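You operate a simulated robot arm through the tools that you are given. There is no shell and no other tool. Be economical: measure what you need, move in short steps, check, and stop when the job is done.

You run a simulated two-armed robot. Do the job below in one go: nothing can be reset, and whatever is moved stays where it is left.

TASK
Hold the measuring cup on the top of the bench with the ring press steady with one hand and put the blue bracket in it with the other.

The check looks at the end state, three seconds after you hand in, the way a careful person would. Anything else that was tipped, shoved, dropped, spilled or broken makes it a failure.

THE ROBOT
Two 7-joint arms with two-finger parallel grippers on one trunk, on a base that drives. Base frame: it is fixed to the floor where the robot stands at the start and does not move with it; the origin is under the middle of the robot, x ahead of it, y to its left, z up; the surface under the hand at the start is at about z = 760. Units: mm, degrees, N and s.
The left shoulder is at the start at [70, 130, 1112], the right one opposite. With the tool pointing down near the work surface each hand reaches from about 180 to 500 mm from the robot's upright axis, wherever it stands, measured 20 degrees to its own side. Payload 1.57 kg a hand.
Tool frame (each hand has its own): the origin (TCP) lies between the finger pads and is the grasp point; the fingertips stand 30 mm ahead of it; z points along the fingers, y is the line along which they close. Largest opening 80 mm; finger width 17, thickness 12; the body of the gripper, 40 by 82 mm, starts 80 mm behind the TCP.
Orientation is that of the tool frame in the base frame, as [roll, pitch, yaw] about the fixed x, y, z axes, in that order (R = Rz(yaw) Ry(pitch) Rx(roll)). With the fingers straight down and closing along the base's y, the tool's x points along the base's -x, its y along +y and its z along -z.

THE INTERFACE
- The arms move only by the tool drive_tool. It takes "left_series", "right_series" or both (then of equal length, played together; a hand with none holds still); each is a list that holds one entry, the list of rows, each a list of 7 numbers: the turn, a rotation vector about the tool's x, y, z in degrees, then the shift along the tool's x, y, z in mm, then the closure in counts, from 0 (fully open) to 255 (shut). In form: [[[rx, ry, rz, tx, ty, tz, hand], ...]]. A call has 1 to 12 rows; each row shifts and turns the commanded pose from where the row before left it, along the tool's axes as they then stand. Rows are played at 5 a second. More than 50 mm and 8.6 degrees between two rows, or a gripper value outside its range, and nothing of the call is played. Where a pose cannot be reached the arm comes as near as it can. A force on the tool above 40 N (or 10 N above the force at the start of the call, whichever is more), or a blocked arm, ends the call early, and 0.2 s more pass. The fingers move at their own pace (about 108 mm/s each) and stop on an object; they squeeze with about 28 N. The grip force told is the motor's: it shows also when the fingers shut on nothing. Time passes only in rows, and 0.2 s behind the last, so rows that do not move let the fingers close. The reply holds the time, the measured pose of the TCP, the force on the tool along the base axes, the opening and the grip force, in the units named above and with some noise, with the torque about the TCP (base axes, N m) and any sound that the robot's microphone picked up.
- Cameras (640 x 400 px; columns grow to the right, rows downward): "scene" is now at [120.6, 28.8, 1324.3]; the picture's right is [0.45, -0.89, 0.00], its down [-0.66, -0.33, -0.68] and it looks along [0.60, 0.31, -0.74] (base axes); focal length 292 px, centre (320, 200). "left" rides on the left gripper at [72, 7, -122] in its tool frame; the picture's right is [-0.09, 1.00, 0.00], its down [-0.84, -0.08, -0.54] and it looks along [-0.54, -0.05, 0.84] (tool axes); focal length 238 px, centre (320, 200). "right" rides on the right gripper at [72, -7, -122] in its tool frame; the picture's right is [0.09, 1.00, 0.00], its down [-0.84, 0.08, -0.54] and it looks along [-0.54, 0.05, 0.84] (tool axes); focal length 238 px, centre (320, 200). There is no depth. A picture from a camera that has moved, and an enlarged one, comes with that camera's place and axes in the base frame and with its lens. The place of the scene camera against the robot may be out by one fixed shift of up to 12 mm in any direction.
- get_image(camera): a new picture of that camera. The clock stands still meanwhile.
- lift_body(by): slides the trunk up (or, below 0, down) by that many mm; the arms and the scene camera ride with it, the base frame stays. It gives what a move gives, with no picture.
- roll_base(legs): drives the robot by 1 to 6 legs, each [ahead, left, turn to the left] in mm, mm and degrees, along the robot's own axes; the way and the turn of a leg run together, so that a leg with both is an arc; at most 1500 mm and 180 degrees a leg. The arms and the cameras ride along, it lands a little off, and it stops where it bumps. It gives what a move gives.
- pan_tilt(pan, tilt): turns the head with the scene camera to pan (to the left, within 86 degrees either way) and tilt (down, from -29 to 69), counted from straight ahead of the robot. It gives what a move gives.
- zoom(camera, box): a new picture of the part [left, top, right, bottom] of that camera's present view, enlarged. The clock stands still meanwhile.
- hand_in(): hands the job in; it is judged then, once.

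Go step by step. Nothing tells you exact positions but the pictures and the camera data: compare them with the known pose of the tool, close in by small moves and look again before you grip or let go. The budget is 120 turns and 92 pictures, counting those below and the enlarged ones. Unless the task says otherwise, let go and move clear before handing in.

The tools are called after "Request:" as a command line: name --argument value ..., lists and objects as JSON in quotes. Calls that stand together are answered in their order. drive_tool: Moves the arms, as the interface text tells. Its arguments: {"type":"object","properties":{"left_series":{"type":"array","items":{"type":"array","items":{"type":"array","items":{"type":"number"}}}},"right_series":{"type":"array","items":{"type":"array","items":{"type":"array","items":{"type":"number"}}}}},"required":[]} The other tools are called the same way: lift_body (by) slides the trunk up or down; roll_base (legs) drives the base; pan_tilt (pan, tilt) turns the head that bears the scene camera; get_image (camera) takes a picture; zoom (camera, box) takes an enlarged picture of a part of a camera's view; hand_in () hands the job in.

At the start:

```text
clock: 0.0
left_position: [235.7, 227.8, 1047.4]
left_ee_rot: [-179.9, 0.1, -180.0]
left_wrist_force: [0.6, 0.8, 1.0]
left_ft_torque: [0.0, 0.0, 0.01]
left_opening: 79.9
left_grip_force: 0.0
right_position: [378.2, 2.6, 1049.3]
right_ee_rot: [179.9, -0.1, -179.9]
right_wrist_force: [-0.1, 0.1, 0.5]
right_ft_torque: [0.02, 0.02, 0.02]
right_opening: 80.3
right_grip_force: 0.1
trunk travel left (down, up): [-750.0, 190.0]
robot x, y, heading: [-0.4, 2.3, 0.0]
head pan, tilt: [27.0, 47.4]
```

scene: 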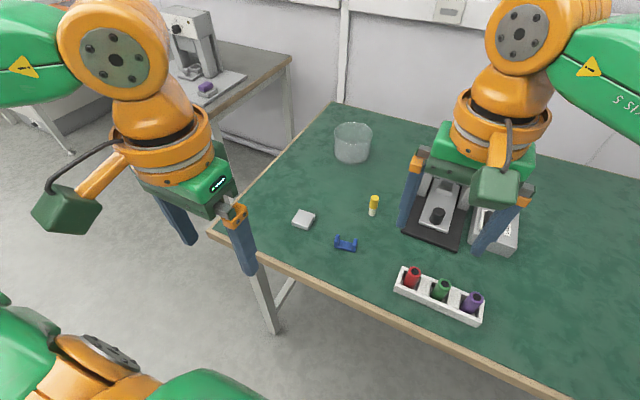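
right: 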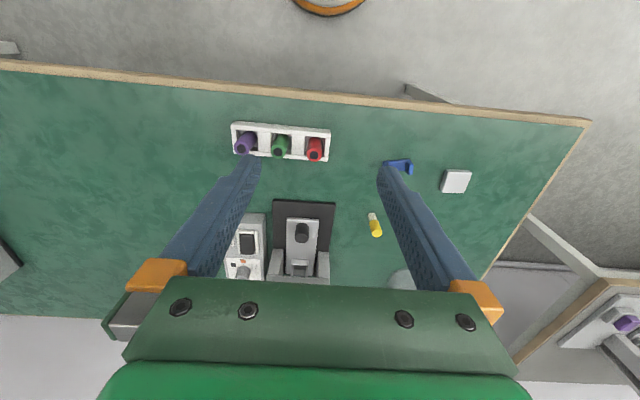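
left: 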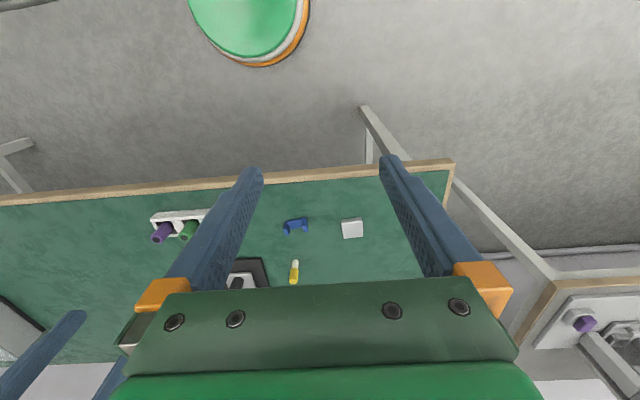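

I see a green bench ahead with a translucent cup (about x 775, y 257), a blue bracket (about 482, 150) and instruments; another bench stands at the back left. I look closer to tell which bench has the ring press and which cup is meant.

Request:
zoom --camera "scene" --box '[270, 100, 530, 270]'

Request:
pan_tilt --pan 75 --tilt 30

Request:
get_image --camera "scene"

Request:
pan_tilt --pan -10 --tilt 40

Request:
get_image --camera "scene"

```text
2.35 times, centred on (400, 185) of scene
camera zoom: at [120.6, 28.8, 1324.3], right [0.45, -0.89, 0.0], down [-0.66, -0.33, -0.68], along [0.6, 0.31, -0.74], focal length 687 px, centre (132, 235)
```

zoom: 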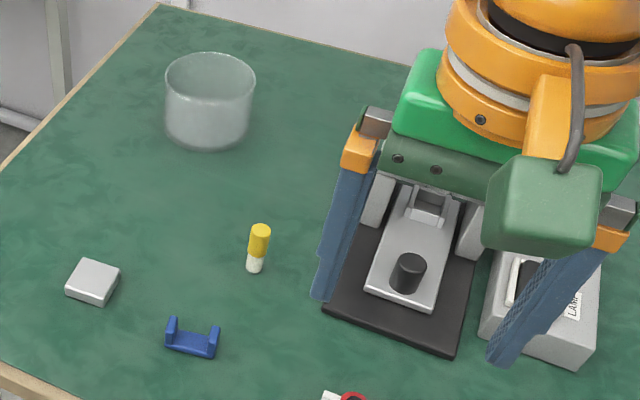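

```text
clock: 1.2
left_position: [235.3, 228.2, 1047.5]
left_ee_rot: [-180.0, -0.1, 180.0]
left_wrist_force: [0.0, -0.1, 0.2]
left_ft_torque: [0.01, 0.02, 0.0]
left_opening: 80.2
left_grip_force: 0.0
right_position: [378.5, 1.6, 1049.0]
right_ee_rot: [179.9, 0.0, 179.9]
right_wrist_force: [0.4, 0.4, 0.0]
right_ft_torque: [-0.01, -0.01, 0.0]
right_opening: 79.9
right_grip_force: 0.0
trunk travel left (down, up): [-750.0, 190.0]
robot x, y, heading: [-0.8, -0.5, 0.0]
head pan, tilt: [75.0, 30.0]
```

```text
87 pictures are left
camera scene: at [73.4, 80.0, 1350.2], right [0.97, -0.26, 0.0], down [-0.13, -0.48, -0.87], along [0.22, 0.84, -0.5], focal length 292 px, centre (320, 200)
```

scene: 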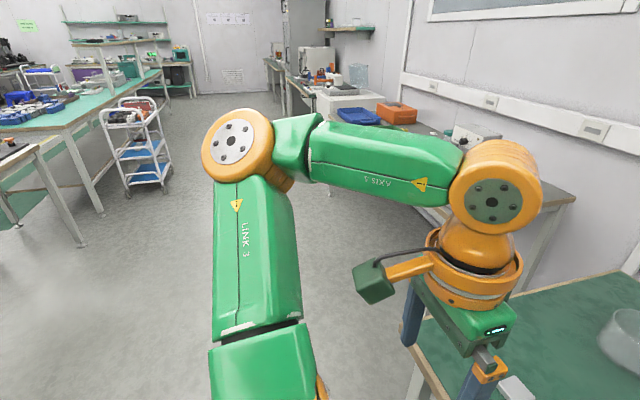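

```text
clock: 2.8
left_position: [234.5, 229.0, 1048.1]
left_ee_rot: [179.9, 0.0, -180.0]
left_wrist_force: [-0.4, -0.7, 0.3]
left_ft_torque: [-0.02, -0.01, -0.01]
left_opening: 80.0
left_grip_force: 0.0
right_position: [378.3, 2.1, 1049.4]
right_ee_rot: [179.9, 0.0, 179.9]
right_wrist_force: [0.2, 0.4, -0.5]
right_ft_torque: [0.01, 0.0, -0.04]
right_opening: 80.0
right_grip_force: 0.0
trunk travel left (down, up): [-750.0, 190.0]
robot x, y, heading: [1.6, -0.0, 0.1]
head pan, tilt: [-10.0, 40.0]
```

```text
86 pictures are left
camera scene: at [133.6, -22.0, 1334.9], right [-0.17, -0.98, 0.0], down [-0.63, 0.11, -0.77], along [0.75, -0.13, -0.64], focal length 292 px, centre (320, 200)
```

scene: 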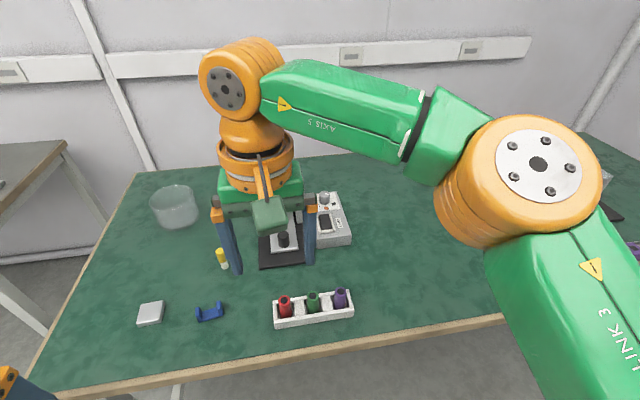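

The front bench runs on to the right, with something clear near its far right end. I look there, and at the instrument under the right hand.

Request:
pan_tilt --pan -55 --tilt 30

Request:
get_image --camera "scene"

Request:
pan_tilt --pan 40 --tilt 25

Request:
get_image --camera "scene"

```text
clock: 3.9
left_position: [235.2, 228.3, 1047.2]
left_ee_rot: [-180.0, 0.0, 180.0]
left_wrist_force: [-0.9, 1.0, 0.0]
left_ft_torque: [0.01, -0.01, 0.01]
left_opening: 80.0
left_grip_force: 0.1
right_position: [379.4, 2.1, 1048.6]
right_ee_rot: [179.9, 0.0, -179.9]
right_wrist_force: [0.4, -0.2, 0.6]
right_ft_torque: [0.02, 0.02, -0.02]
right_opening: 80.1
right_grip_force: 0.0
trunk travel left (down, up): [-750.0, 190.0]
robot x, y, heading: [0.1, 0.1, -0.1]
head pan, tilt: [-55.0, 30.0]
```

```text
85 pictures are left
camera scene: at [101.8, -81.3, 1350.2], right [-0.82, -0.57, 0.0], down [-0.29, 0.41, -0.87], along [0.5, -0.71, -0.5], focal length 292 px, centre (320, 200)
```

scene: 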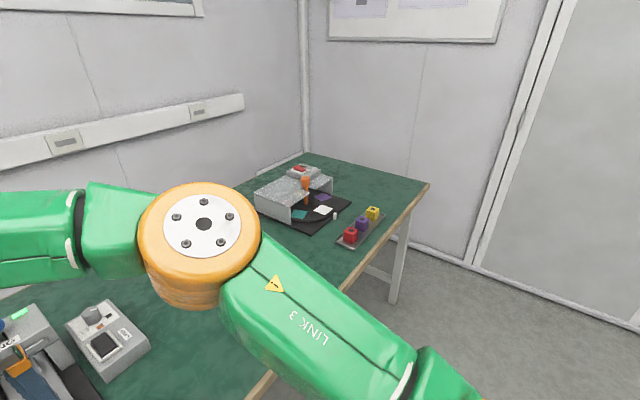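

```text
clock: 5.6
left_position: [236.0, 229.3, 1048.6]
left_ee_rot: [-180.0, 0.0, 179.9]
left_wrist_force: [-0.2, -0.5, -0.2]
left_ft_torque: [-0.02, 0.01, 0.0]
left_opening: 79.9
left_grip_force: 0.0
right_position: [378.1, 2.0, 1049.5]
right_ee_rot: [179.9, 0.0, -180.0]
right_wrist_force: [-0.5, 0.1, -0.6]
right_ft_torque: [0.0, -0.01, 0.0]
right_opening: 80.1
right_grip_force: 0.1
trunk travel left (down, up): [-750.0, 190.0]
robot x, y, heading: [-0.6, 0.9, 0.2]
head pan, tilt: [40.0, 25.0]
```

```text
84 pictures are left
camera scene: at [120.5, 51.9, 1358.2], right [0.64, -0.77, 0.0], down [-0.32, -0.27, -0.91], along [0.69, 0.58, -0.42], focal length 292 px, centre (320, 200)
```

scene: 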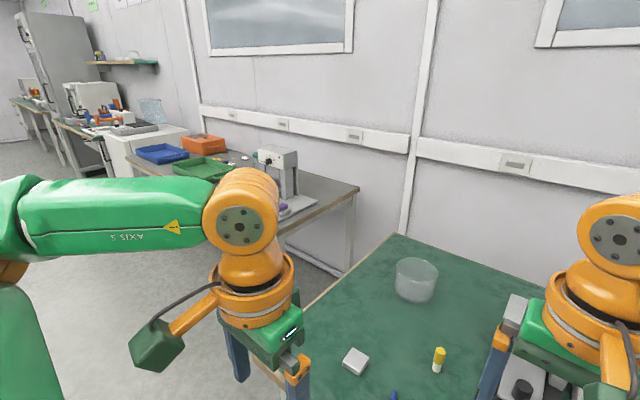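

Request:
zoom --camera "scene" --box '[60, 70, 360, 250]'

Request:
zoom --camera "right" --box '[200, 100, 480, 290]'

Request:
zoom --camera "left" --box '[220, 180, 460, 300]'

```text
2.13 times, centred on (210, 160) of scene
camera zoom: at [120.5, 51.9, 1358.2], right [0.64, -0.77, 0.0], down [-0.32, -0.27, -0.91], along [0.69, 0.58, -0.42], focal length 622 px, centre (555, 285)
```

zoom: 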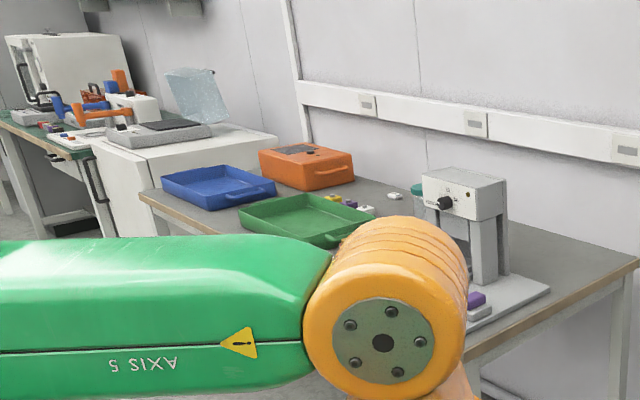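

```text
2.11 times, centred on (340, 195) of right
camera zoom: at [306.0, -4.4, 1170.8], right [-0.09, 1.0, 0.0], down [0.84, 0.08, 0.54], along [0.54, 0.05, -0.84], focal length 502 px, centre (278, 210)
```

zoom: 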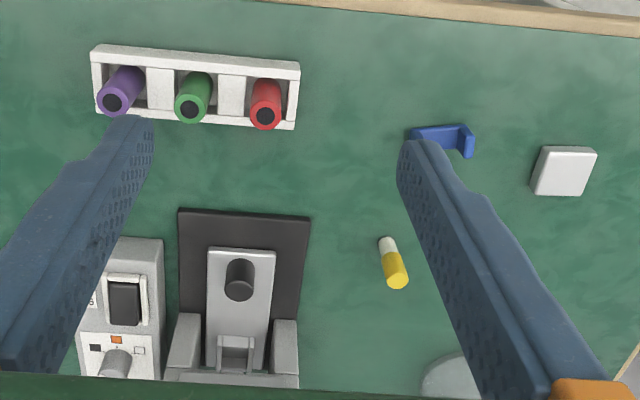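

```text
2.67 times, centred on (340, 240) of left
camera zoom: at [163.3, 235.7, 1170.2], right [0.09, 1.0, 0.0], down [0.84, -0.08, 0.54], along [0.54, -0.05, -0.84], focal length 636 px, centre (267, 93)
```

zoom: 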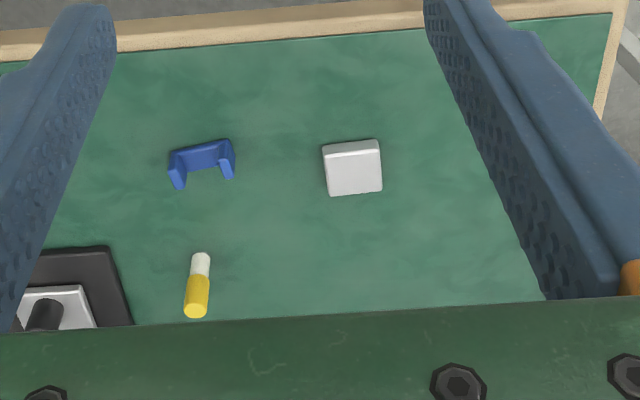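

The only measuring cup in sight is on the green bench, beside the lever press. It is out of reach from here, so I check how much room the robot base has to drive ahead.

Request:
pan_tilt --pan 20 --tilt 69

Request:
get_image --camera "scene"

```text
clock: 6.7
left_position: [235.2, 229.9, 1048.3]
left_ee_rot: [-180.0, 0.0, 180.0]
left_wrist_force: [0.1, -0.5, -0.5]
left_ft_torque: [-0.02, 0.05, 0.03]
left_opening: 79.8
left_grip_force: 0.1
right_position: [378.5, 3.1, 1049.3]
right_ee_rot: [179.9, 0.0, -180.0]
right_wrist_force: [0.9, -0.8, -0.1]
right_ft_torque: [-0.05, 0.01, 0.02]
right_opening: 79.9
right_grip_force: 0.1
trunk travel left (down, up): [-750.0, 190.0]
robot x, y, heading: [-1.2, 3.2, -0.0]
head pan, tilt: [20.0, 68.8]
```

```text
80 pictures are left
camera scene: at [102.5, 11.9, 1298.8], right [0.34, -0.94, 0.0], down [-0.88, -0.32, -0.36], along [0.34, 0.12, -0.93], focal length 292 px, centre (320, 200)
```

scene: 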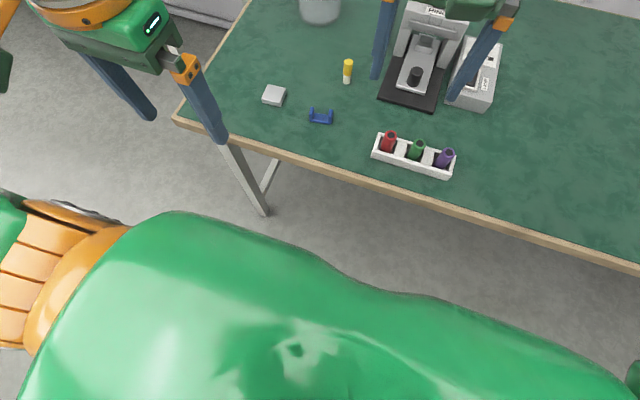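

The bench edge is at x about 370 with a leg near (415, 412), and the chest ends near x 130. I drive ahead 95 and left 150 so the right hand comes over the bracket.

Request:
roll_base --legs '[[95, 150, 0]]'

Request:
get_image --camera "right"

Request:
get_image --camera "left"

Request:
get_image --camera "scene"

```text
clock: 8.2
left_position: [329.5, 377.6, 1049.1]
left_ee_rot: [179.9, 0.1, 179.9]
left_wrist_force: [-1.1, -0.5, -0.4]
left_ft_torque: [-0.03, 0.02, 0.0]
left_opening: 80.0
left_grip_force: 0.0
right_position: [473.9, 150.8, 1049.0]
right_ee_rot: [179.9, 0.2, -179.9]
right_wrist_force: [-0.7, 0.2, -0.4]
right_ft_torque: [-0.01, 0.01, -0.01]
right_opening: 80.0
right_grip_force: 0.1
trunk travel left (down, up): [-750.0, 190.0]
robot x, y, heading: [97.0, 151.6, 0.0]
head pan, tilt: [20.0, 68.8]
```

```text
79 pictures are left
camera right: at [400.3, 143.9, 1171.2], right [-0.09, 1.0, 0.0], down [0.84, 0.08, 0.54], along [0.54, 0.05, -0.84], focal length 238 px, centre (320, 200)
```

right: 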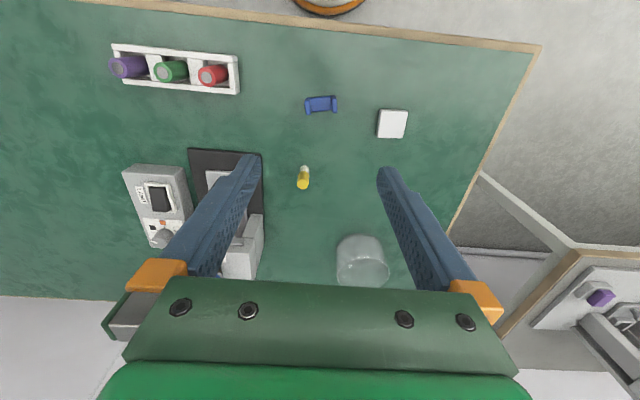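

```text
78 pictures are left
camera left: at [257.6, 384.0, 1170.9], right [0.09, 1.0, 0.0], down [0.84, -0.08, 0.54], along [0.54, -0.05, -0.84], focal length 238 px, centre (320, 200)
```

left: 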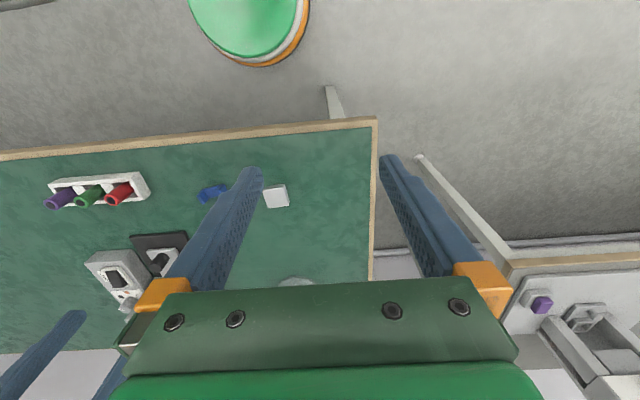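

```text
77 pictures are left
camera scene: at [196.6, 159.9, 1298.9], right [0.34, -0.94, 0.0], down [-0.88, -0.32, -0.36], along [0.34, 0.13, -0.93], focal length 292 px, centre (320, 200)
```

scene: 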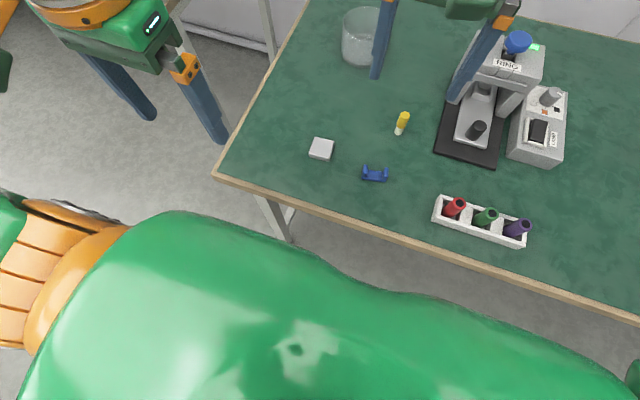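

The press on this bench is labelled RING, so the cup is the right one. The right hand is above the bracket (about 476, 152); I zoom in on it and on the cup.

Request:
zoom --camera "right" --box '[280, 80, 360, 130]'

Request:
zoom --camera "scene" --box '[300, 120, 430, 200]'

Request:
zoom --camera "right" --box '[280, 190, 440, 290]'

```text
8.00 times, centred on (320, 105) of right
camera zoom: at [400.3, 143.9, 1171.2], right [-0.09, 1.0, 0.0], down [0.84, 0.08, 0.54], along [0.54, 0.05, -0.84], focal length 1907 px, centre (320, 960)
```

zoom: 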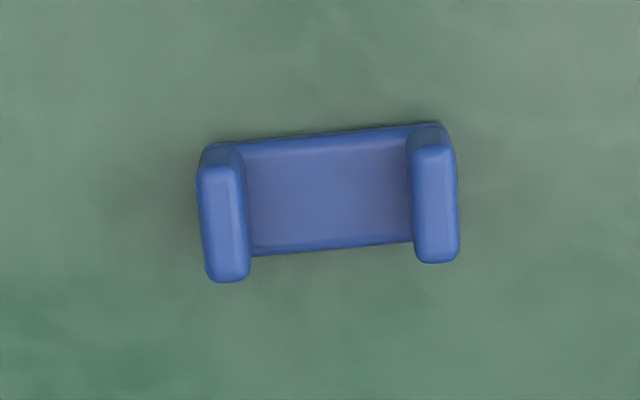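

```text
4.92 times, centred on (365, 160) of scene
camera zoom: at [196.6, 159.9, 1298.9], right [0.34, -0.94, 0.0], down [-0.88, -0.32, -0.36], along [0.34, 0.13, -0.93], focal length 1437 px, centre (98, 397)
```

zoom: 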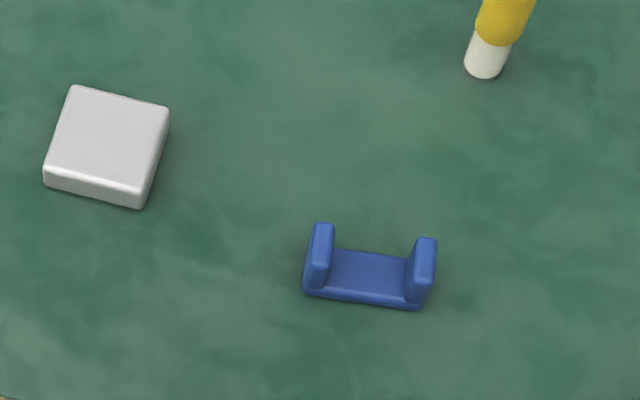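

```text
4.00 times, centred on (360, 240) of right
camera zoom: at [400.3, 143.9, 1171.2], right [-0.09, 1.0, 0.0], down [0.84, 0.08, 0.54], along [0.54, 0.05, -0.84], focal length 953 px, centre (160, 40)
```

zoom: 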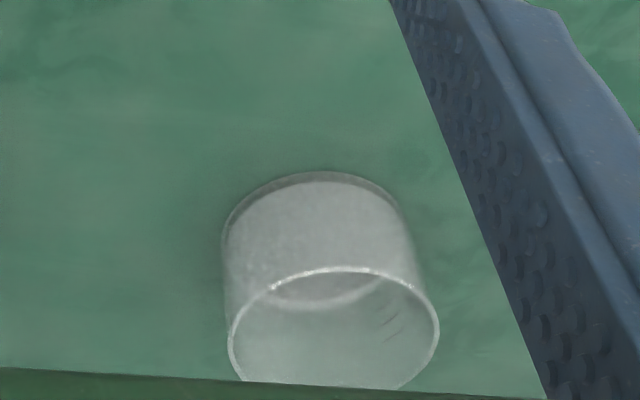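

The bracket is a U with two lugs, about 41 mm apart, on an axis yawed about 10°; the cup is about 112 mm wide and 75 tall, near (787, 273). I will grip the bracket by its +y lug near (475, 173), first going to a point above it.

Request:
drive_tool --right_series '[[[0, 0, -5, 0, 11, 0, 159], [0, 0, -5.2, -1, 11, 0, 159], [0, 0, 0, 0, 0, 45, 159], [0, 0, 0, 0, 0, 45, 159], [0, 0, 0, 0, 0, 45, 159], [0, 0, 0, 0, 0, 35, 159], [0, 0, 0, 0, 0, 0, 159]]]'

Request:
get_image --camera "right"

```text
clock: 9.8
left_position: [330.7, 379.3, 1048.1]
left_ee_rot: [-180.0, 0.0, -179.9]
left_wrist_force: [-0.1, 0.5, 0.4]
left_ft_torque: [0.02, 0.01, 0.01]
left_opening: 79.9
left_grip_force: 0.0
right_position: [473.3, 174.5, 878.6]
right_ee_rot: [179.9, 0.1, -169.8]
right_wrist_force: [0.8, -0.5, 0.6]
right_ft_torque: [-0.02, 0.02, -0.03]
right_opening: 30.0
right_grip_force: 0.1
trunk travel left (down, up): [-750.0, 190.0]
robot x, y, heading: [93.6, 152.6, -0.1]
head pan, tilt: [20.0, 68.8]
```

```text
73 pictures are left
camera right: at [403.2, 156.0, 1000.1], right [-0.27, 0.96, 0.0], down [0.81, 0.22, 0.54], along [0.52, 0.15, -0.84], focal length 238 px, centre (320, 200)
```

right: 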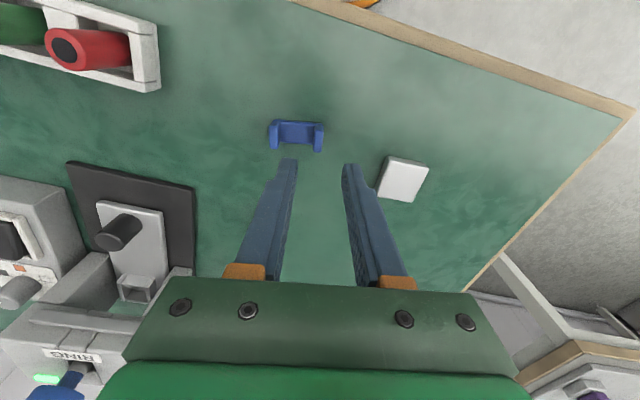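

Request:
zoom --camera "right" --box '[240, 100, 360, 175]'

```text
5.33 times, centred on (300, 138) of right
camera zoom: at [403.2, 156.0, 1000.1], right [-0.27, 0.96, 0.0], down [0.81, 0.22, 0.54], along [0.52, 0.15, -0.84], focal length 1271 px, centre (427, 533)
```

zoom: 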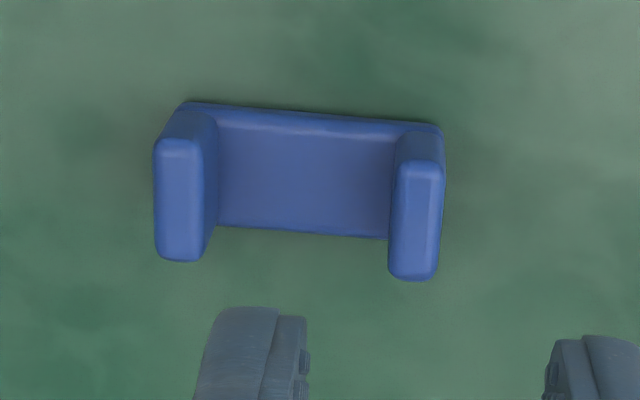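

The lug sits at about (474, 176), a millimetre off the TCP. I go down to TCP z 801 and close.

Request:
drive_tool --right_series '[[[0, 0, -0.5, -1, 1, 35, 159], [0, 0, 0, 0, 0, 30, 159], [0, 0, 0, 0, 0, 12, 159], [0, 0, 0, 0, 0, 0, 159], [0, 0, 0, 0, 0, 0, 200], [0, 0, 0, 0, 0, 0, 255], [0, 0, 0, 0, 0, 0, 255]]]'

Request:
get_image --camera "right"

```text
clock: 11.4
left_position: [330.3, 378.4, 1047.7]
left_ee_rot: [180.0, 0.0, -180.0]
left_wrist_force: [0.1, -0.3, 0.2]
left_ft_torque: [0.02, -0.01, -0.03]
left_opening: 79.8
left_grip_force: 0.0
right_position: [474.9, 176.9, 802.9]
right_ee_rot: [179.9, 0.1, -169.4]
right_wrist_force: [-0.8, 0.1, -0.2]
right_ft_torque: [0.0, 0.0, -0.01]
right_opening: 7.4
right_grip_force: 26.9
trunk travel left (down, up): [-750.0, 190.0]
robot x, y, heading: [95.7, 152.8, 0.0]
head pan, tilt: [20.0, 68.8]
```

```text
71 pictures are left
camera right: at [404.5, 157.3, 924.4], right [-0.28, 0.96, 0.0], down [0.81, 0.23, 0.54], along [0.52, 0.15, -0.84], focal length 238 px, centre (320, 200)
```

right: 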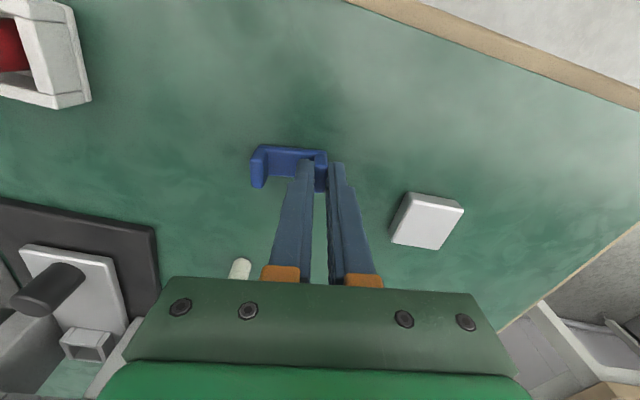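

Gripped (opening 7.4 mm). I lift straight up and check the hold.

Request:
drive_tool --right_series '[[[0, 0, 0, 0, 0, -20, 255], [0, 0, 0, 0, 0, -45, 255], [0, 0, 0, 0, 0, -50, 255], [0, 0, 0, 0, 0, -50, 255], [0, 0, 0, 0, 0, 0, 255]]]'

Request:
get_image --camera "right"

```text
clock: 12.6
left_position: [330.4, 378.4, 1046.9]
left_ee_rot: [179.9, 0.0, 180.0]
left_wrist_force: [-0.3, 0.6, 0.0]
left_ft_torque: [0.0, -0.01, 0.02]
left_opening: 80.1
left_grip_force: 0.1
right_position: [474.9, 176.9, 968.2]
right_ee_rot: [179.9, -0.1, -169.2]
right_wrist_force: [0.3, 0.5, -1.1]
right_ft_torque: [0.0, -0.01, -0.05]
right_opening: 7.8
right_grip_force: 26.6
trunk travel left (down, up): [-750.0, 190.0]
robot x, y, heading: [97.2, 151.1, -0.2]
head pan, tilt: [20.0, 68.8]
```

```text
70 pictures are left
camera right: at [404.5, 157.9, 1089.1], right [-0.28, 0.96, 0.0], down [0.81, 0.23, 0.54], along [0.52, 0.15, -0.84], focal length 238 px, centre (320, 200)
```

right: 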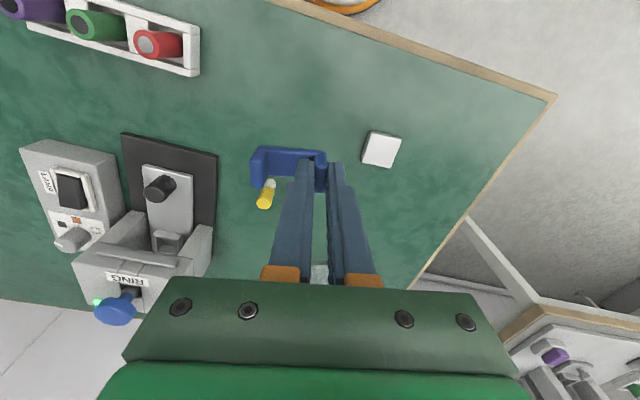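

The bracket holds. I drive ahead in small steps toward the bench to bring the cup in reach.

Request:
roll_base --legs '[[60, 0, 0]]'

Request:
roll_base --legs '[[50, 0, 0]]'

Request:
pan_tilt --pan 10 --tilt 65

Request:
get_image --camera "scene"

Request:
get_image --camera "left"

```text
clock: 13.6
left_position: [383.9, 378.0, 1049.6]
left_ee_rot: [179.9, 0.3, 180.0]
left_wrist_force: [0.2, 1.4, -0.8]
left_ft_torque: [0.0, 0.01, -0.01]
left_opening: 79.8
left_grip_force: 0.1
right_position: [528.8, 177.4, 969.7]
right_ee_rot: [180.0, 0.4, -169.2]
right_wrist_force: [-0.2, -0.3, 1.0]
right_ft_torque: [0.02, -0.02, -0.01]
right_opening: 7.5
right_grip_force: 26.6
trunk travel left (down, up): [-750.0, 190.0]
robot x, y, heading: [152.9, 148.0, -0.1]
head pan, tilt: [20.0, 68.8]
```

```text
clock: 14.5
left_position: [435.1, 379.5, 1049.1]
left_ee_rot: [-180.0, 0.3, -180.0]
left_wrist_force: [0.0, -0.2, 0.8]
left_ft_torque: [0.0, -0.05, 0.0]
left_opening: 79.9
left_grip_force: 0.1
right_position: [579.0, 178.3, 969.6]
right_ee_rot: [180.0, 0.2, -169.2]
right_wrist_force: [0.7, -0.7, -0.3]
right_ft_torque: [-0.01, -0.03, -0.02]
right_opening: 7.3
right_grip_force: 26.3
trunk travel left (down, up): [-750.0, 190.0]
robot x, y, heading: [202.9, 148.4, 0.0]
head pan, tilt: [20.0, 68.8]
```

```text
clock: 15.2
left_position: [439.3, 379.6, 1046.4]
left_ee_rot: [-180.0, 0.0, 179.9]
left_wrist_force: [-0.1, 0.4, 0.3]
left_ft_torque: [-0.01, 0.05, 0.0]
left_opening: 80.2
left_grip_force: 0.1
right_position: [582.2, 177.3, 967.2]
right_ee_rot: [179.9, -0.1, -169.2]
right_wrist_force: [-0.3, -0.7, -0.5]
right_ft_torque: [-0.03, -0.02, 0.01]
right_opening: 7.9
right_grip_force: 26.5
trunk travel left (down, up): [-750.0, 190.0]
robot x, y, heading: [203.9, 151.3, 0.2]
head pan, tilt: [10.0, 65.0]
```

```text
69 pictures are left
camera scene: at [313.9, 153.8, 1302.5], right [0.17, -0.98, 0.0], down [-0.89, -0.16, -0.42], along [0.42, 0.07, -0.91], focal length 292 px, centre (320, 200)
```

scene: 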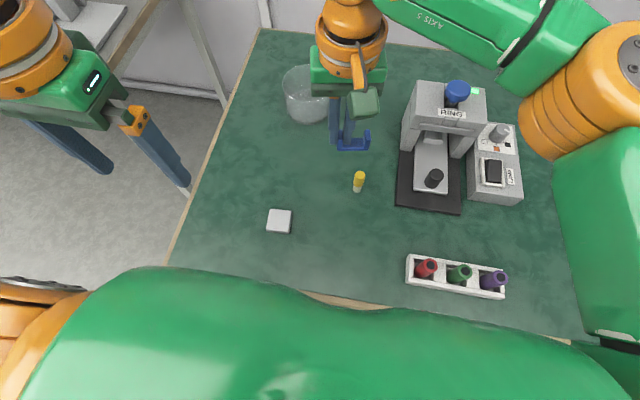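

```text
68 pictures are left
camera left: at [367.3, 386.3, 1170.2], right [0.09, 1.0, 0.0], down [0.84, -0.08, 0.54], along [0.54, -0.05, -0.84], focal length 238 px, centre (320, 200)
```

left: 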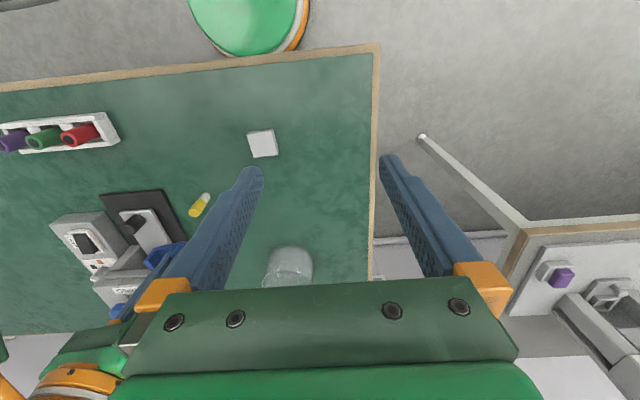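

No bump so far. I go a little further ahead.

Request:
roll_base --legs '[[40, 0, 0]]'

```text
clock: 16.1
left_position: [473.6, 380.0, 1048.7]
left_ee_rot: [180.0, 0.3, -180.0]
left_wrist_force: [-0.5, -0.2, 0.1]
left_ft_torque: [0.0, -0.05, -0.01]
left_opening: 80.1
left_grip_force: 0.0
right_position: [617.0, 177.9, 968.8]
right_ee_rot: [-180.0, 0.3, -169.3]
right_wrist_force: [-0.3, 0.0, 0.2]
right_ft_torque: [0.02, -0.04, -0.01]
right_opening: 7.5
right_grip_force: 26.7
trunk travel left (down, up): [-750.0, 190.0]
robot x, y, heading: [243.8, 151.3, -0.1]
head pan, tilt: [10.0, 65.0]
```

Request:
roll_base --legs '[[40, 0, 0]]'

Request:
get_image --camera "scene"

Request:
get_image --camera "left"

```text
clock: 16.9
left_position: [513.9, 379.8, 1048.5]
left_ee_rot: [180.0, 0.2, -180.0]
left_wrist_force: [0.2, -0.4, 0.4]
left_ft_torque: [-0.02, -0.07, -0.02]
left_opening: 79.8
left_grip_force: 0.1
right_position: [657.9, 179.0, 967.6]
right_ee_rot: [179.8, 0.3, -169.3]
right_wrist_force: [-0.4, 0.1, -0.1]
right_ft_torque: [0.01, -0.01, 0.0]
right_opening: 7.5
right_grip_force: 26.5
trunk travel left (down, up): [-750.0, 190.0]
robot x, y, heading: [283.2, 151.7, 0.1]
head pan, tilt: [10.0, 65.0]
```

```text
67 pictures are left
camera scene: at [387.4, 153.6, 1303.1], right [0.17, -0.98, 0.0], down [-0.89, -0.16, -0.43], along [0.42, 0.07, -0.9], focal length 292 px, centre (320, 200)
```

scene: 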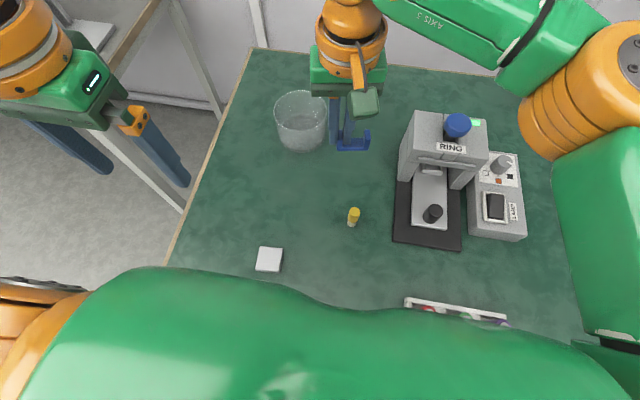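

```text
66 pictures are left
camera left: at [441.7, 386.1, 1171.0], right [0.09, 1.0, 0.0], down [0.83, -0.08, 0.55], along [0.54, -0.05, -0.84], focal length 238 px, centre (320, 200)
```

left: 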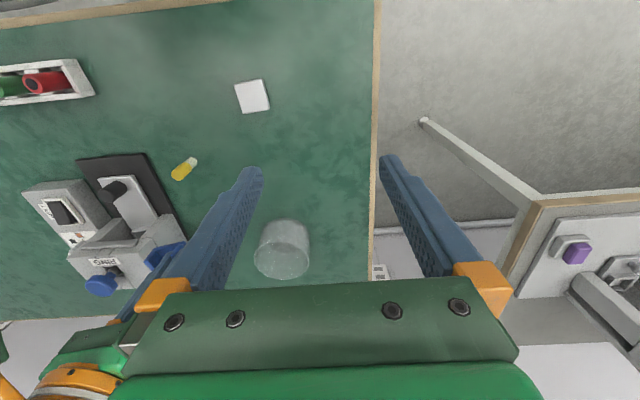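

Still free. One last small step ahead puts the cup inside normal reach.

Request:
roll_base --legs '[[30, 0, 0]]'

Request:
zoom --camera "left" --box '[230, 170, 390, 270]'

```text
clock: 17.8
left_position: [544.3, 379.2, 1049.4]
left_ee_rot: [-179.9, 0.2, 179.8]
left_wrist_force: [0.0, -0.3, -0.1]
left_ft_torque: [0.05, -0.02, 0.0]
left_opening: 79.7
left_grip_force: 0.0
right_position: [687.3, 178.4, 968.3]
right_ee_rot: [179.9, 0.2, -169.3]
right_wrist_force: [-0.2, -0.8, 1.0]
right_ft_torque: [0.04, -0.04, 0.02]
right_opening: 7.7
right_grip_force: 26.9
trunk travel left (down, up): [-750.0, 190.0]
robot x, y, heading: [313.9, 152.8, 0.2]
head pan, tilt: [10.0, 65.0]
```

```text
4.00 times, centred on (310, 220) of left
camera zoom: at [472.4, 386.0, 1171.0], right [0.09, 1.0, 0.0], down [0.83, -0.08, 0.55], along [0.54, -0.05, -0.84], focal length 953 px, centre (360, 120)
```

zoom: 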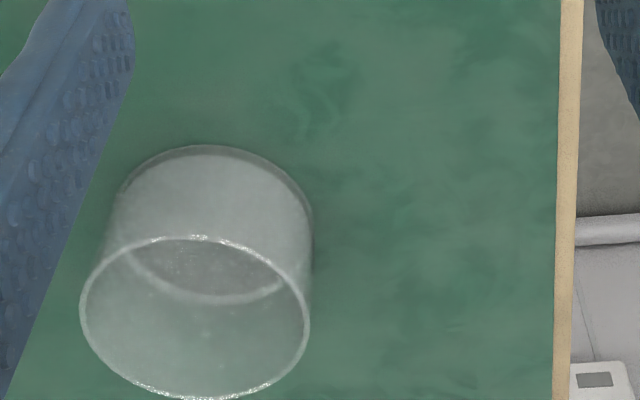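

The cup is about (795, 272), rim z about 832. I bring the left hand ahead above the cup's left side for a nearer look.

Request:
drive_tool --left_series '[[[0, 0, 0, -45, -10, 5, 0], [0, 0, 0, -45, -10, 10, 0], [0, 0, 0, -45, -10, 20, 0], [0, 0, 0, -40, -15, 20, 0], [0, 0, 0, 0, 0, 0, 0]]]'

Request:
get_image --camera "left"

Request:
get_image --camera "scene"

```text
refused: row 3 steps farther than a row can; nothing moved
```

```text
64 pictures are left
camera left: at [472.4, 386.0, 1171.0], right [0.09, 1.0, 0.0], down [0.83, -0.08, 0.55], along [0.54, -0.05, -0.84], focal length 238 px, centre (320, 200)
```

left: 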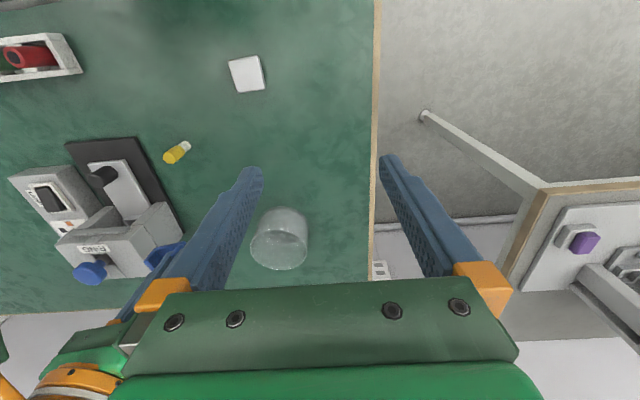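

```text
63 pictures are left
camera scene: at [418.1, 153.6, 1303.0], right [0.17, -0.98, 0.0], down [-0.89, -0.16, -0.43], along [0.42, 0.07, -0.9], focal length 292 px, centre (320, 200)
```

scene: 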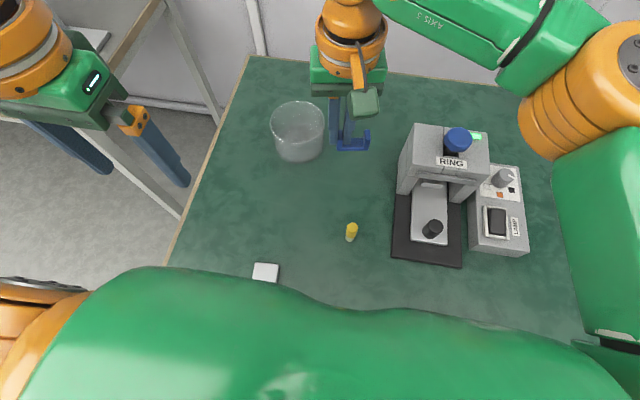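

One row was too long; I resend with smaller steps.

Request:
drive_tool --left_series '[[[0, 0, 0, -40, -10, 10, 0], [0, 0, 0, -40, -10, 15, 0], [0, 0, 0, -40, -10, 15, 0], [0, 0, 0, -40, -10, 15, 0], [0, 0, 0, -15, -5, 0, 0], [0, 0, 0, 0, 0, 0, 0]]]'

Request:
get_image --camera "left"

Request:
get_image --camera "scene"

```text
clock: 19.2
left_position: [721.3, 334.4, 992.8]
left_ee_rot: [180.0, -0.1, 179.9]
left_wrist_force: [-0.1, -0.1, 0.2]
left_ft_torque: [0.0, 0.0, -0.02]
left_opening: 80.0
left_grip_force: 0.1
right_position: [691.6, 177.4, 965.9]
right_ee_rot: [179.8, 0.0, -169.4]
right_wrist_force: [0.2, 0.0, -0.7]
right_ft_torque: [0.05, 0.01, 0.01]
right_opening: 7.6
right_grip_force: 26.8
trunk travel left (down, up): [-750.0, 190.0]
robot x, y, heading: [313.4, 152.6, 0.0]
head pan, tilt: [10.0, 65.0]
```

```text
62 pictures are left
camera left: at [650.2, 340.3, 1115.0], right [0.09, 1.0, 0.0], down [0.84, -0.08, 0.54], along [0.54, -0.05, -0.84], focal length 238 px, centre (320, 200)
```

left: 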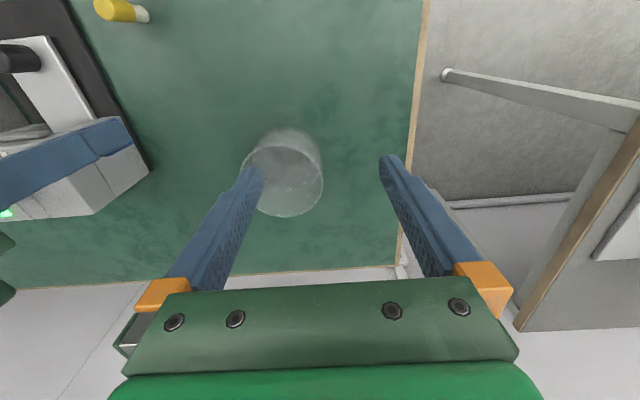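

```text
61 pictures are left
camera scene: at [422.6, 153.5, 1302.6], right [0.17, -0.98, 0.0], down [-0.89, -0.16, -0.42], along [0.42, 0.07, -0.91], focal length 292 px, centre (320, 200)
```

scene: 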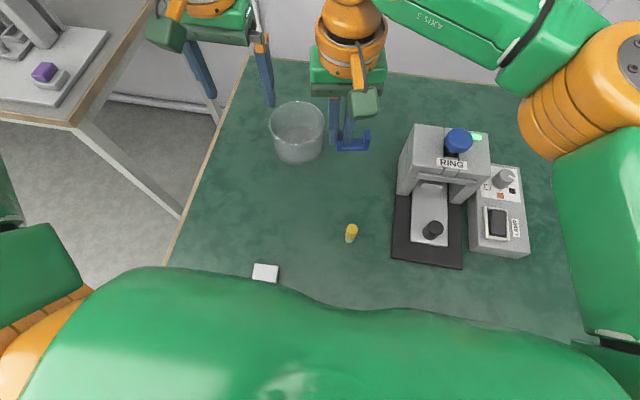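

Request:
zoom --camera "left" --box '[220, 120, 380, 220]'

Request:
zoom --camera "scene" --box '[240, 80, 400, 180]'

```text
4.00 times, centred on (300, 170) of left
camera zoom: at [650.2, 340.3, 1115.0], right [0.09, 1.0, 0.0], down [0.84, -0.08, 0.54], along [0.54, -0.05, -0.84], focal length 953 px, centre (400, 320)
```

zoom: 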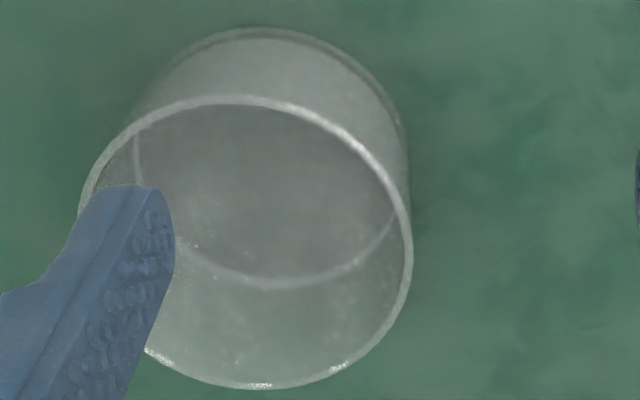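

```text
4.00 times, centred on (320, 130) of scene
camera zoom: at [422.6, 153.5, 1302.6], right [0.17, -0.98, 0.0], down [-0.89, -0.16, -0.42], along [0.42, 0.07, -0.91], focal length 1167 px, centre (320, 480)
```

zoom: 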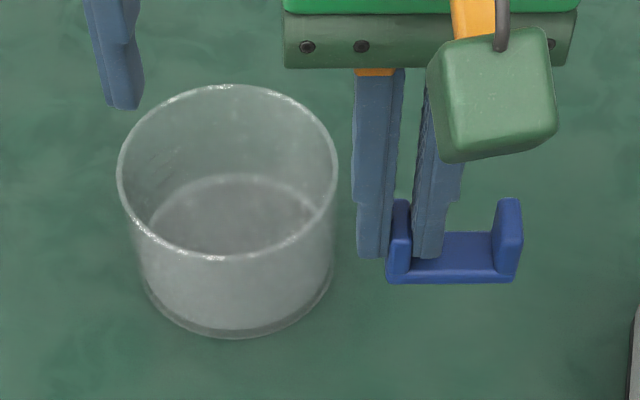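

Triangulating gives the cup's rim centre at (796, 275), rim z 834, outer radius 56. The left hand will pinch the left wall near (787, 328). The right hand turns 80° so it fits beside it; I turn it now in free air.

Request:
drive_tool --right_series '[[[0, 0, -8, 0, 0, 0, 255], [0, 0, -8, 0, 0, 0, 255], [0, 0, -8, 0, 0, 0, 255], [0, 0, -8, 0, 0, 0, 255], [0, 0, -8, 0, 0, 0, 255], [0, 0, -8, 0, 0, 0, 255], [0, 0, -8, 0, 0, 0, 255], [0, 0, -8, 0, 0, 0, 255], [0, 0, -8, 0, 0, 0, 255], [0, 0, -7.4, 0, 0, 0, 255], [0, 0, 0, 0, 0, 0, 255]]]'

Request:
get_image --camera "scene"

```text
clock: 21.6
left_position: [722.6, 334.0, 992.3]
left_ee_rot: [179.9, 0.1, 179.9]
left_wrist_force: [-0.6, 0.5, 0.0]
left_ft_torque: [0.03, 0.03, -0.02]
left_opening: 80.1
left_grip_force: 0.1
right_position: [690.9, 177.2, 966.6]
right_ee_rot: [-180.0, 0.1, -121.2]
right_wrist_force: [-0.2, -0.1, -0.6]
right_ft_torque: [0.02, 0.0, -0.01]
right_opening: 7.6
right_grip_force: 26.6
right hand out of reach, approached as far as the arm can: row 7, 8, 9, 10
trunk travel left (down, up): [-750.0, 190.0]
robot x, y, heading: [313.0, 148.5, -0.1]
head pan, tilt: [10.0, 65.0]
```

```text
58 pictures are left
camera scene: at [423.1, 153.6, 1302.5], right [0.17, -0.98, 0.0], down [-0.89, -0.16, -0.42], along [0.42, 0.07, -0.91], focal length 292 px, centre (320, 200)
```

scene: 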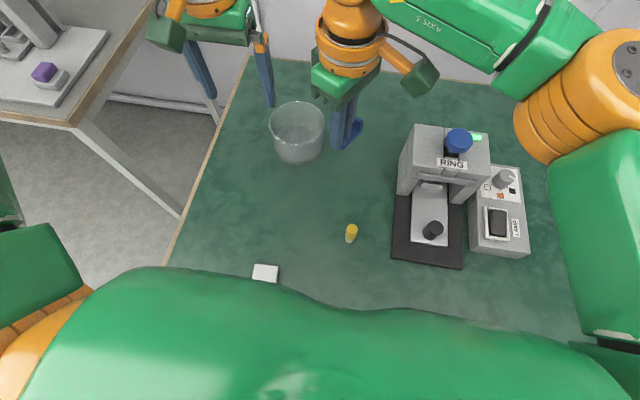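

The right wrist stops at 59° of turn, so I use another way: turn it back to about 10° and lean the right hand 25° toward the right so the two hands clear each other. First turn back.

Request:
drive_tool --right_series '[[[0, 0, 8, 0, 0, 0, 255], [0, 0, 8, 0, 0, 0, 255], [0, 0, 8, 0, 0, 0, 255], [0, 0, 8, 0, 0, 0, 255], [0, 0, 8, 0, 0, 0, 255], [0, 0, 8, 0, 0, 0, 255], [0, 0, 0, 0, 0, 0, 255]]]'

```text
clock: 23.2
left_position: [722.0, 334.8, 992.5]
left_ee_rot: [179.9, 0.0, 179.8]
left_wrist_force: [0.6, -0.7, 0.4]
left_ft_torque: [0.01, 0.01, 0.03]
left_opening: 80.0
left_grip_force: 0.1
right_position: [692.4, 178.0, 967.6]
right_ee_rot: [179.9, 0.0, -169.4]
right_wrist_force: [0.3, 0.1, 0.3]
right_ft_torque: [0.0, -0.01, 0.0]
right_opening: 7.7
right_grip_force: 26.9
trunk travel left (down, up): [-750.0, 190.0]
robot x, y, heading: [314.5, 149.5, -0.0]
head pan, tilt: [10.0, 65.0]
```

Right hand is back at 10°. Now the left hand goes above the left wall, opening about 40 mm, tips still above the rim.

Request:
drive_tool --left_series '[[[0, 0, 0, -37, -2.5, 20, 128], [0, 0, 0, -37, -2.7, 25, 128], [0, 0, 0, 0, 0, 45, 128], [0, 0, 0, 0, 0, 0, 128]]]'

Request:
get_image --camera "left"

```text
clock: 24.2
left_position: [742.6, 354.8, 908.5]
left_ee_rot: [-179.9, 0.1, 179.8]
left_wrist_force: [-0.3, 0.3, 1.0]
left_ft_torque: [0.02, -0.01, 0.03]
left_opening: 39.6
left_grip_force: 0.0
left hand out of reach, approached as far as the arm can: row 1, 2, 3
right_position: [692.4, 179.4, 966.7]
right_ee_rot: [179.8, 0.0, -169.2]
right_wrist_force: [0.3, 1.0, -0.2]
right_ft_torque: [0.0, 0.01, -0.02]
right_opening: 7.2
right_grip_force: 26.7
trunk travel left (down, up): [-750.0, 190.0]
robot x, y, heading: [315.4, 147.9, 0.1]
head pan, tilt: [10.0, 65.0]
```

```text
57 pictures are left
camera left: at [670.4, 362.4, 1031.4], right [0.09, 1.0, 0.0], down [0.84, -0.08, 0.54], along [0.54, -0.05, -0.84], focal length 238 px, centre (320, 200)
```

left: 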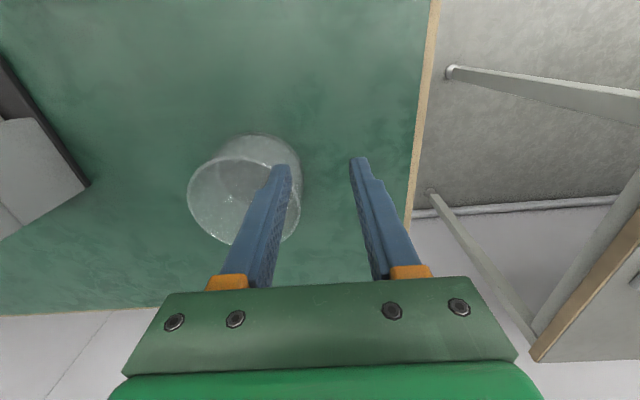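

The left arm falls short tool-down, but tilting the hand 30° forward in the plane of the wall gains reach. I shift the base a little left and ahead (clear of the bench leg) and tilt the left hand.

Request:
drive_tool --left_series '[[[0, 0, 0, 0, 0, -25, 128], [0, 0, 0, 0, 0, 0, 128]]]'

Request:
roll_base --legs '[[10, 30, 0]]'

Request:
drive_tool --left_series '[[[0, -7.5, 0, 0, 0, 0, 128], [0, -7.5, 0, 0, 0, 0, 128], [0, -7.5, 0, 0, 0, 0, 128], [0, -7.5, 0, 0, 0, 0, 128], [0, 0, 0, 0, 0, 0, 128]]]'

```text
clock: 24.8
left_position: [742.6, 353.6, 934.0]
left_ee_rot: [-180.0, 0.0, 179.7]
left_wrist_force: [0.1, -0.2, 0.4]
left_ft_torque: [-0.01, 0.02, 0.0]
left_opening: 39.9
left_grip_force: 0.1
right_position: [692.1, 177.1, 965.9]
right_ee_rot: [179.9, 0.0, -169.3]
right_wrist_force: [0.4, -0.7, -0.7]
right_ft_torque: [0.01, -0.02, 0.0]
right_opening: 7.5
right_grip_force: 27.3
trunk travel left (down, up): [-750.0, 190.0]
robot x, y, heading: [309.6, 149.8, -0.0]
head pan, tilt: [10.0, 65.0]
```

```text
clock: 25.6
left_position: [751.8, 381.6, 936.4]
left_ee_rot: [179.8, 0.1, 179.8]
left_wrist_force: [0.1, 0.0, 0.4]
left_ft_torque: [0.03, -0.03, 0.02]
left_opening: 39.7
left_grip_force: 0.1
right_position: [701.1, 203.6, 967.9]
right_ee_rot: [179.7, 0.2, -169.4]
right_wrist_force: [-0.3, -0.9, -0.3]
right_ft_torque: [0.03, -0.03, -0.02]
right_opening: 7.4
right_grip_force: 26.4
trunk travel left (down, up): [-750.0, 190.0]
robot x, y, heading: [320.9, 179.0, 0.0]
head pan, tilt: [10.0, 65.0]
```

```text
clock: 26.8
left_position: [752.2, 384.3, 932.9]
left_ee_rot: [-179.9, 30.0, 179.9]
left_wrist_force: [-0.2, -0.5, -0.5]
left_ft_torque: [0.02, 0.01, 0.02]
left_opening: 39.5
left_grip_force: 0.0
right_position: [702.1, 206.3, 967.5]
right_ee_rot: [180.0, 0.0, -169.3]
right_wrist_force: [0.4, 0.0, 0.0]
right_ft_torque: [-0.01, -0.01, -0.01]
right_opening: 7.7
right_grip_force: 26.8
trunk travel left (down, up): [-750.0, 190.0]
robot x, y, heading: [323.9, 178.8, -0.2]
head pan, tilt: [10.0, 65.0]
```

Request:
drive_tool --left_series '[[[0, 0, 0, -3.6, -27.5, 29.8, 128], [0, 0, 0, -3.6, -27.5, 29.8, 128], [0, 0, 0, 0, 0, 0, 128]]]'

Request:
get_image --camera "left"

Request:
get_image --camera "scene"

```text
clock: 27.6
left_position: [786.0, 329.6, 887.4]
left_ee_rot: [-179.9, 30.0, 179.9]
left_wrist_force: [-0.2, 0.9, 0.4]
left_ft_torque: [-0.01, 0.06, 0.0]
left_opening: 39.7
left_grip_force: 0.1
right_position: [701.1, 207.0, 968.1]
right_ee_rot: [179.9, 0.1, -169.3]
right_wrist_force: [0.0, 0.1, -0.6]
right_ft_torque: [-0.02, 0.02, 0.01]
right_opening: 7.6
right_grip_force: 27.1
trunk travel left (down, up): [-750.0, 190.0]
robot x, y, heading: [325.1, 175.2, -0.2]
head pan, tilt: [10.0, 65.0]
```

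```text
56 pictures are left
camera left: at [662.8, 337.8, 957.4], right [0.08, 1.0, 0.04], down [0.45, -0.08, 0.89], along [0.89, -0.05, -0.46], focal length 238 px, centre (320, 200)
```

left: 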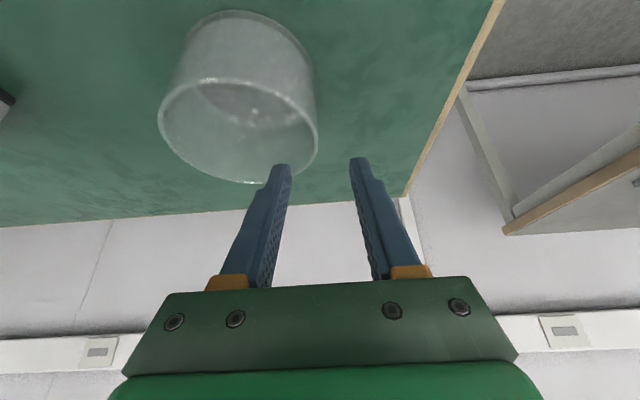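

```text
55 pictures are left
camera scene: at [432.0, 183.5, 1302.6], right [0.17, -0.99, 0.0], down [-0.89, -0.16, -0.42], along [0.42, 0.07, -0.91], focal length 292 px, centre (320, 200)
```

scene: 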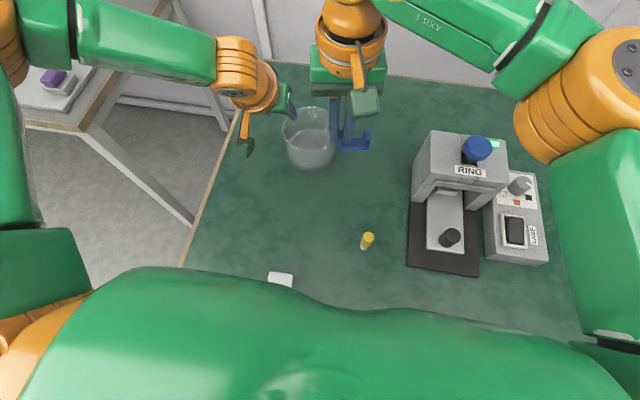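

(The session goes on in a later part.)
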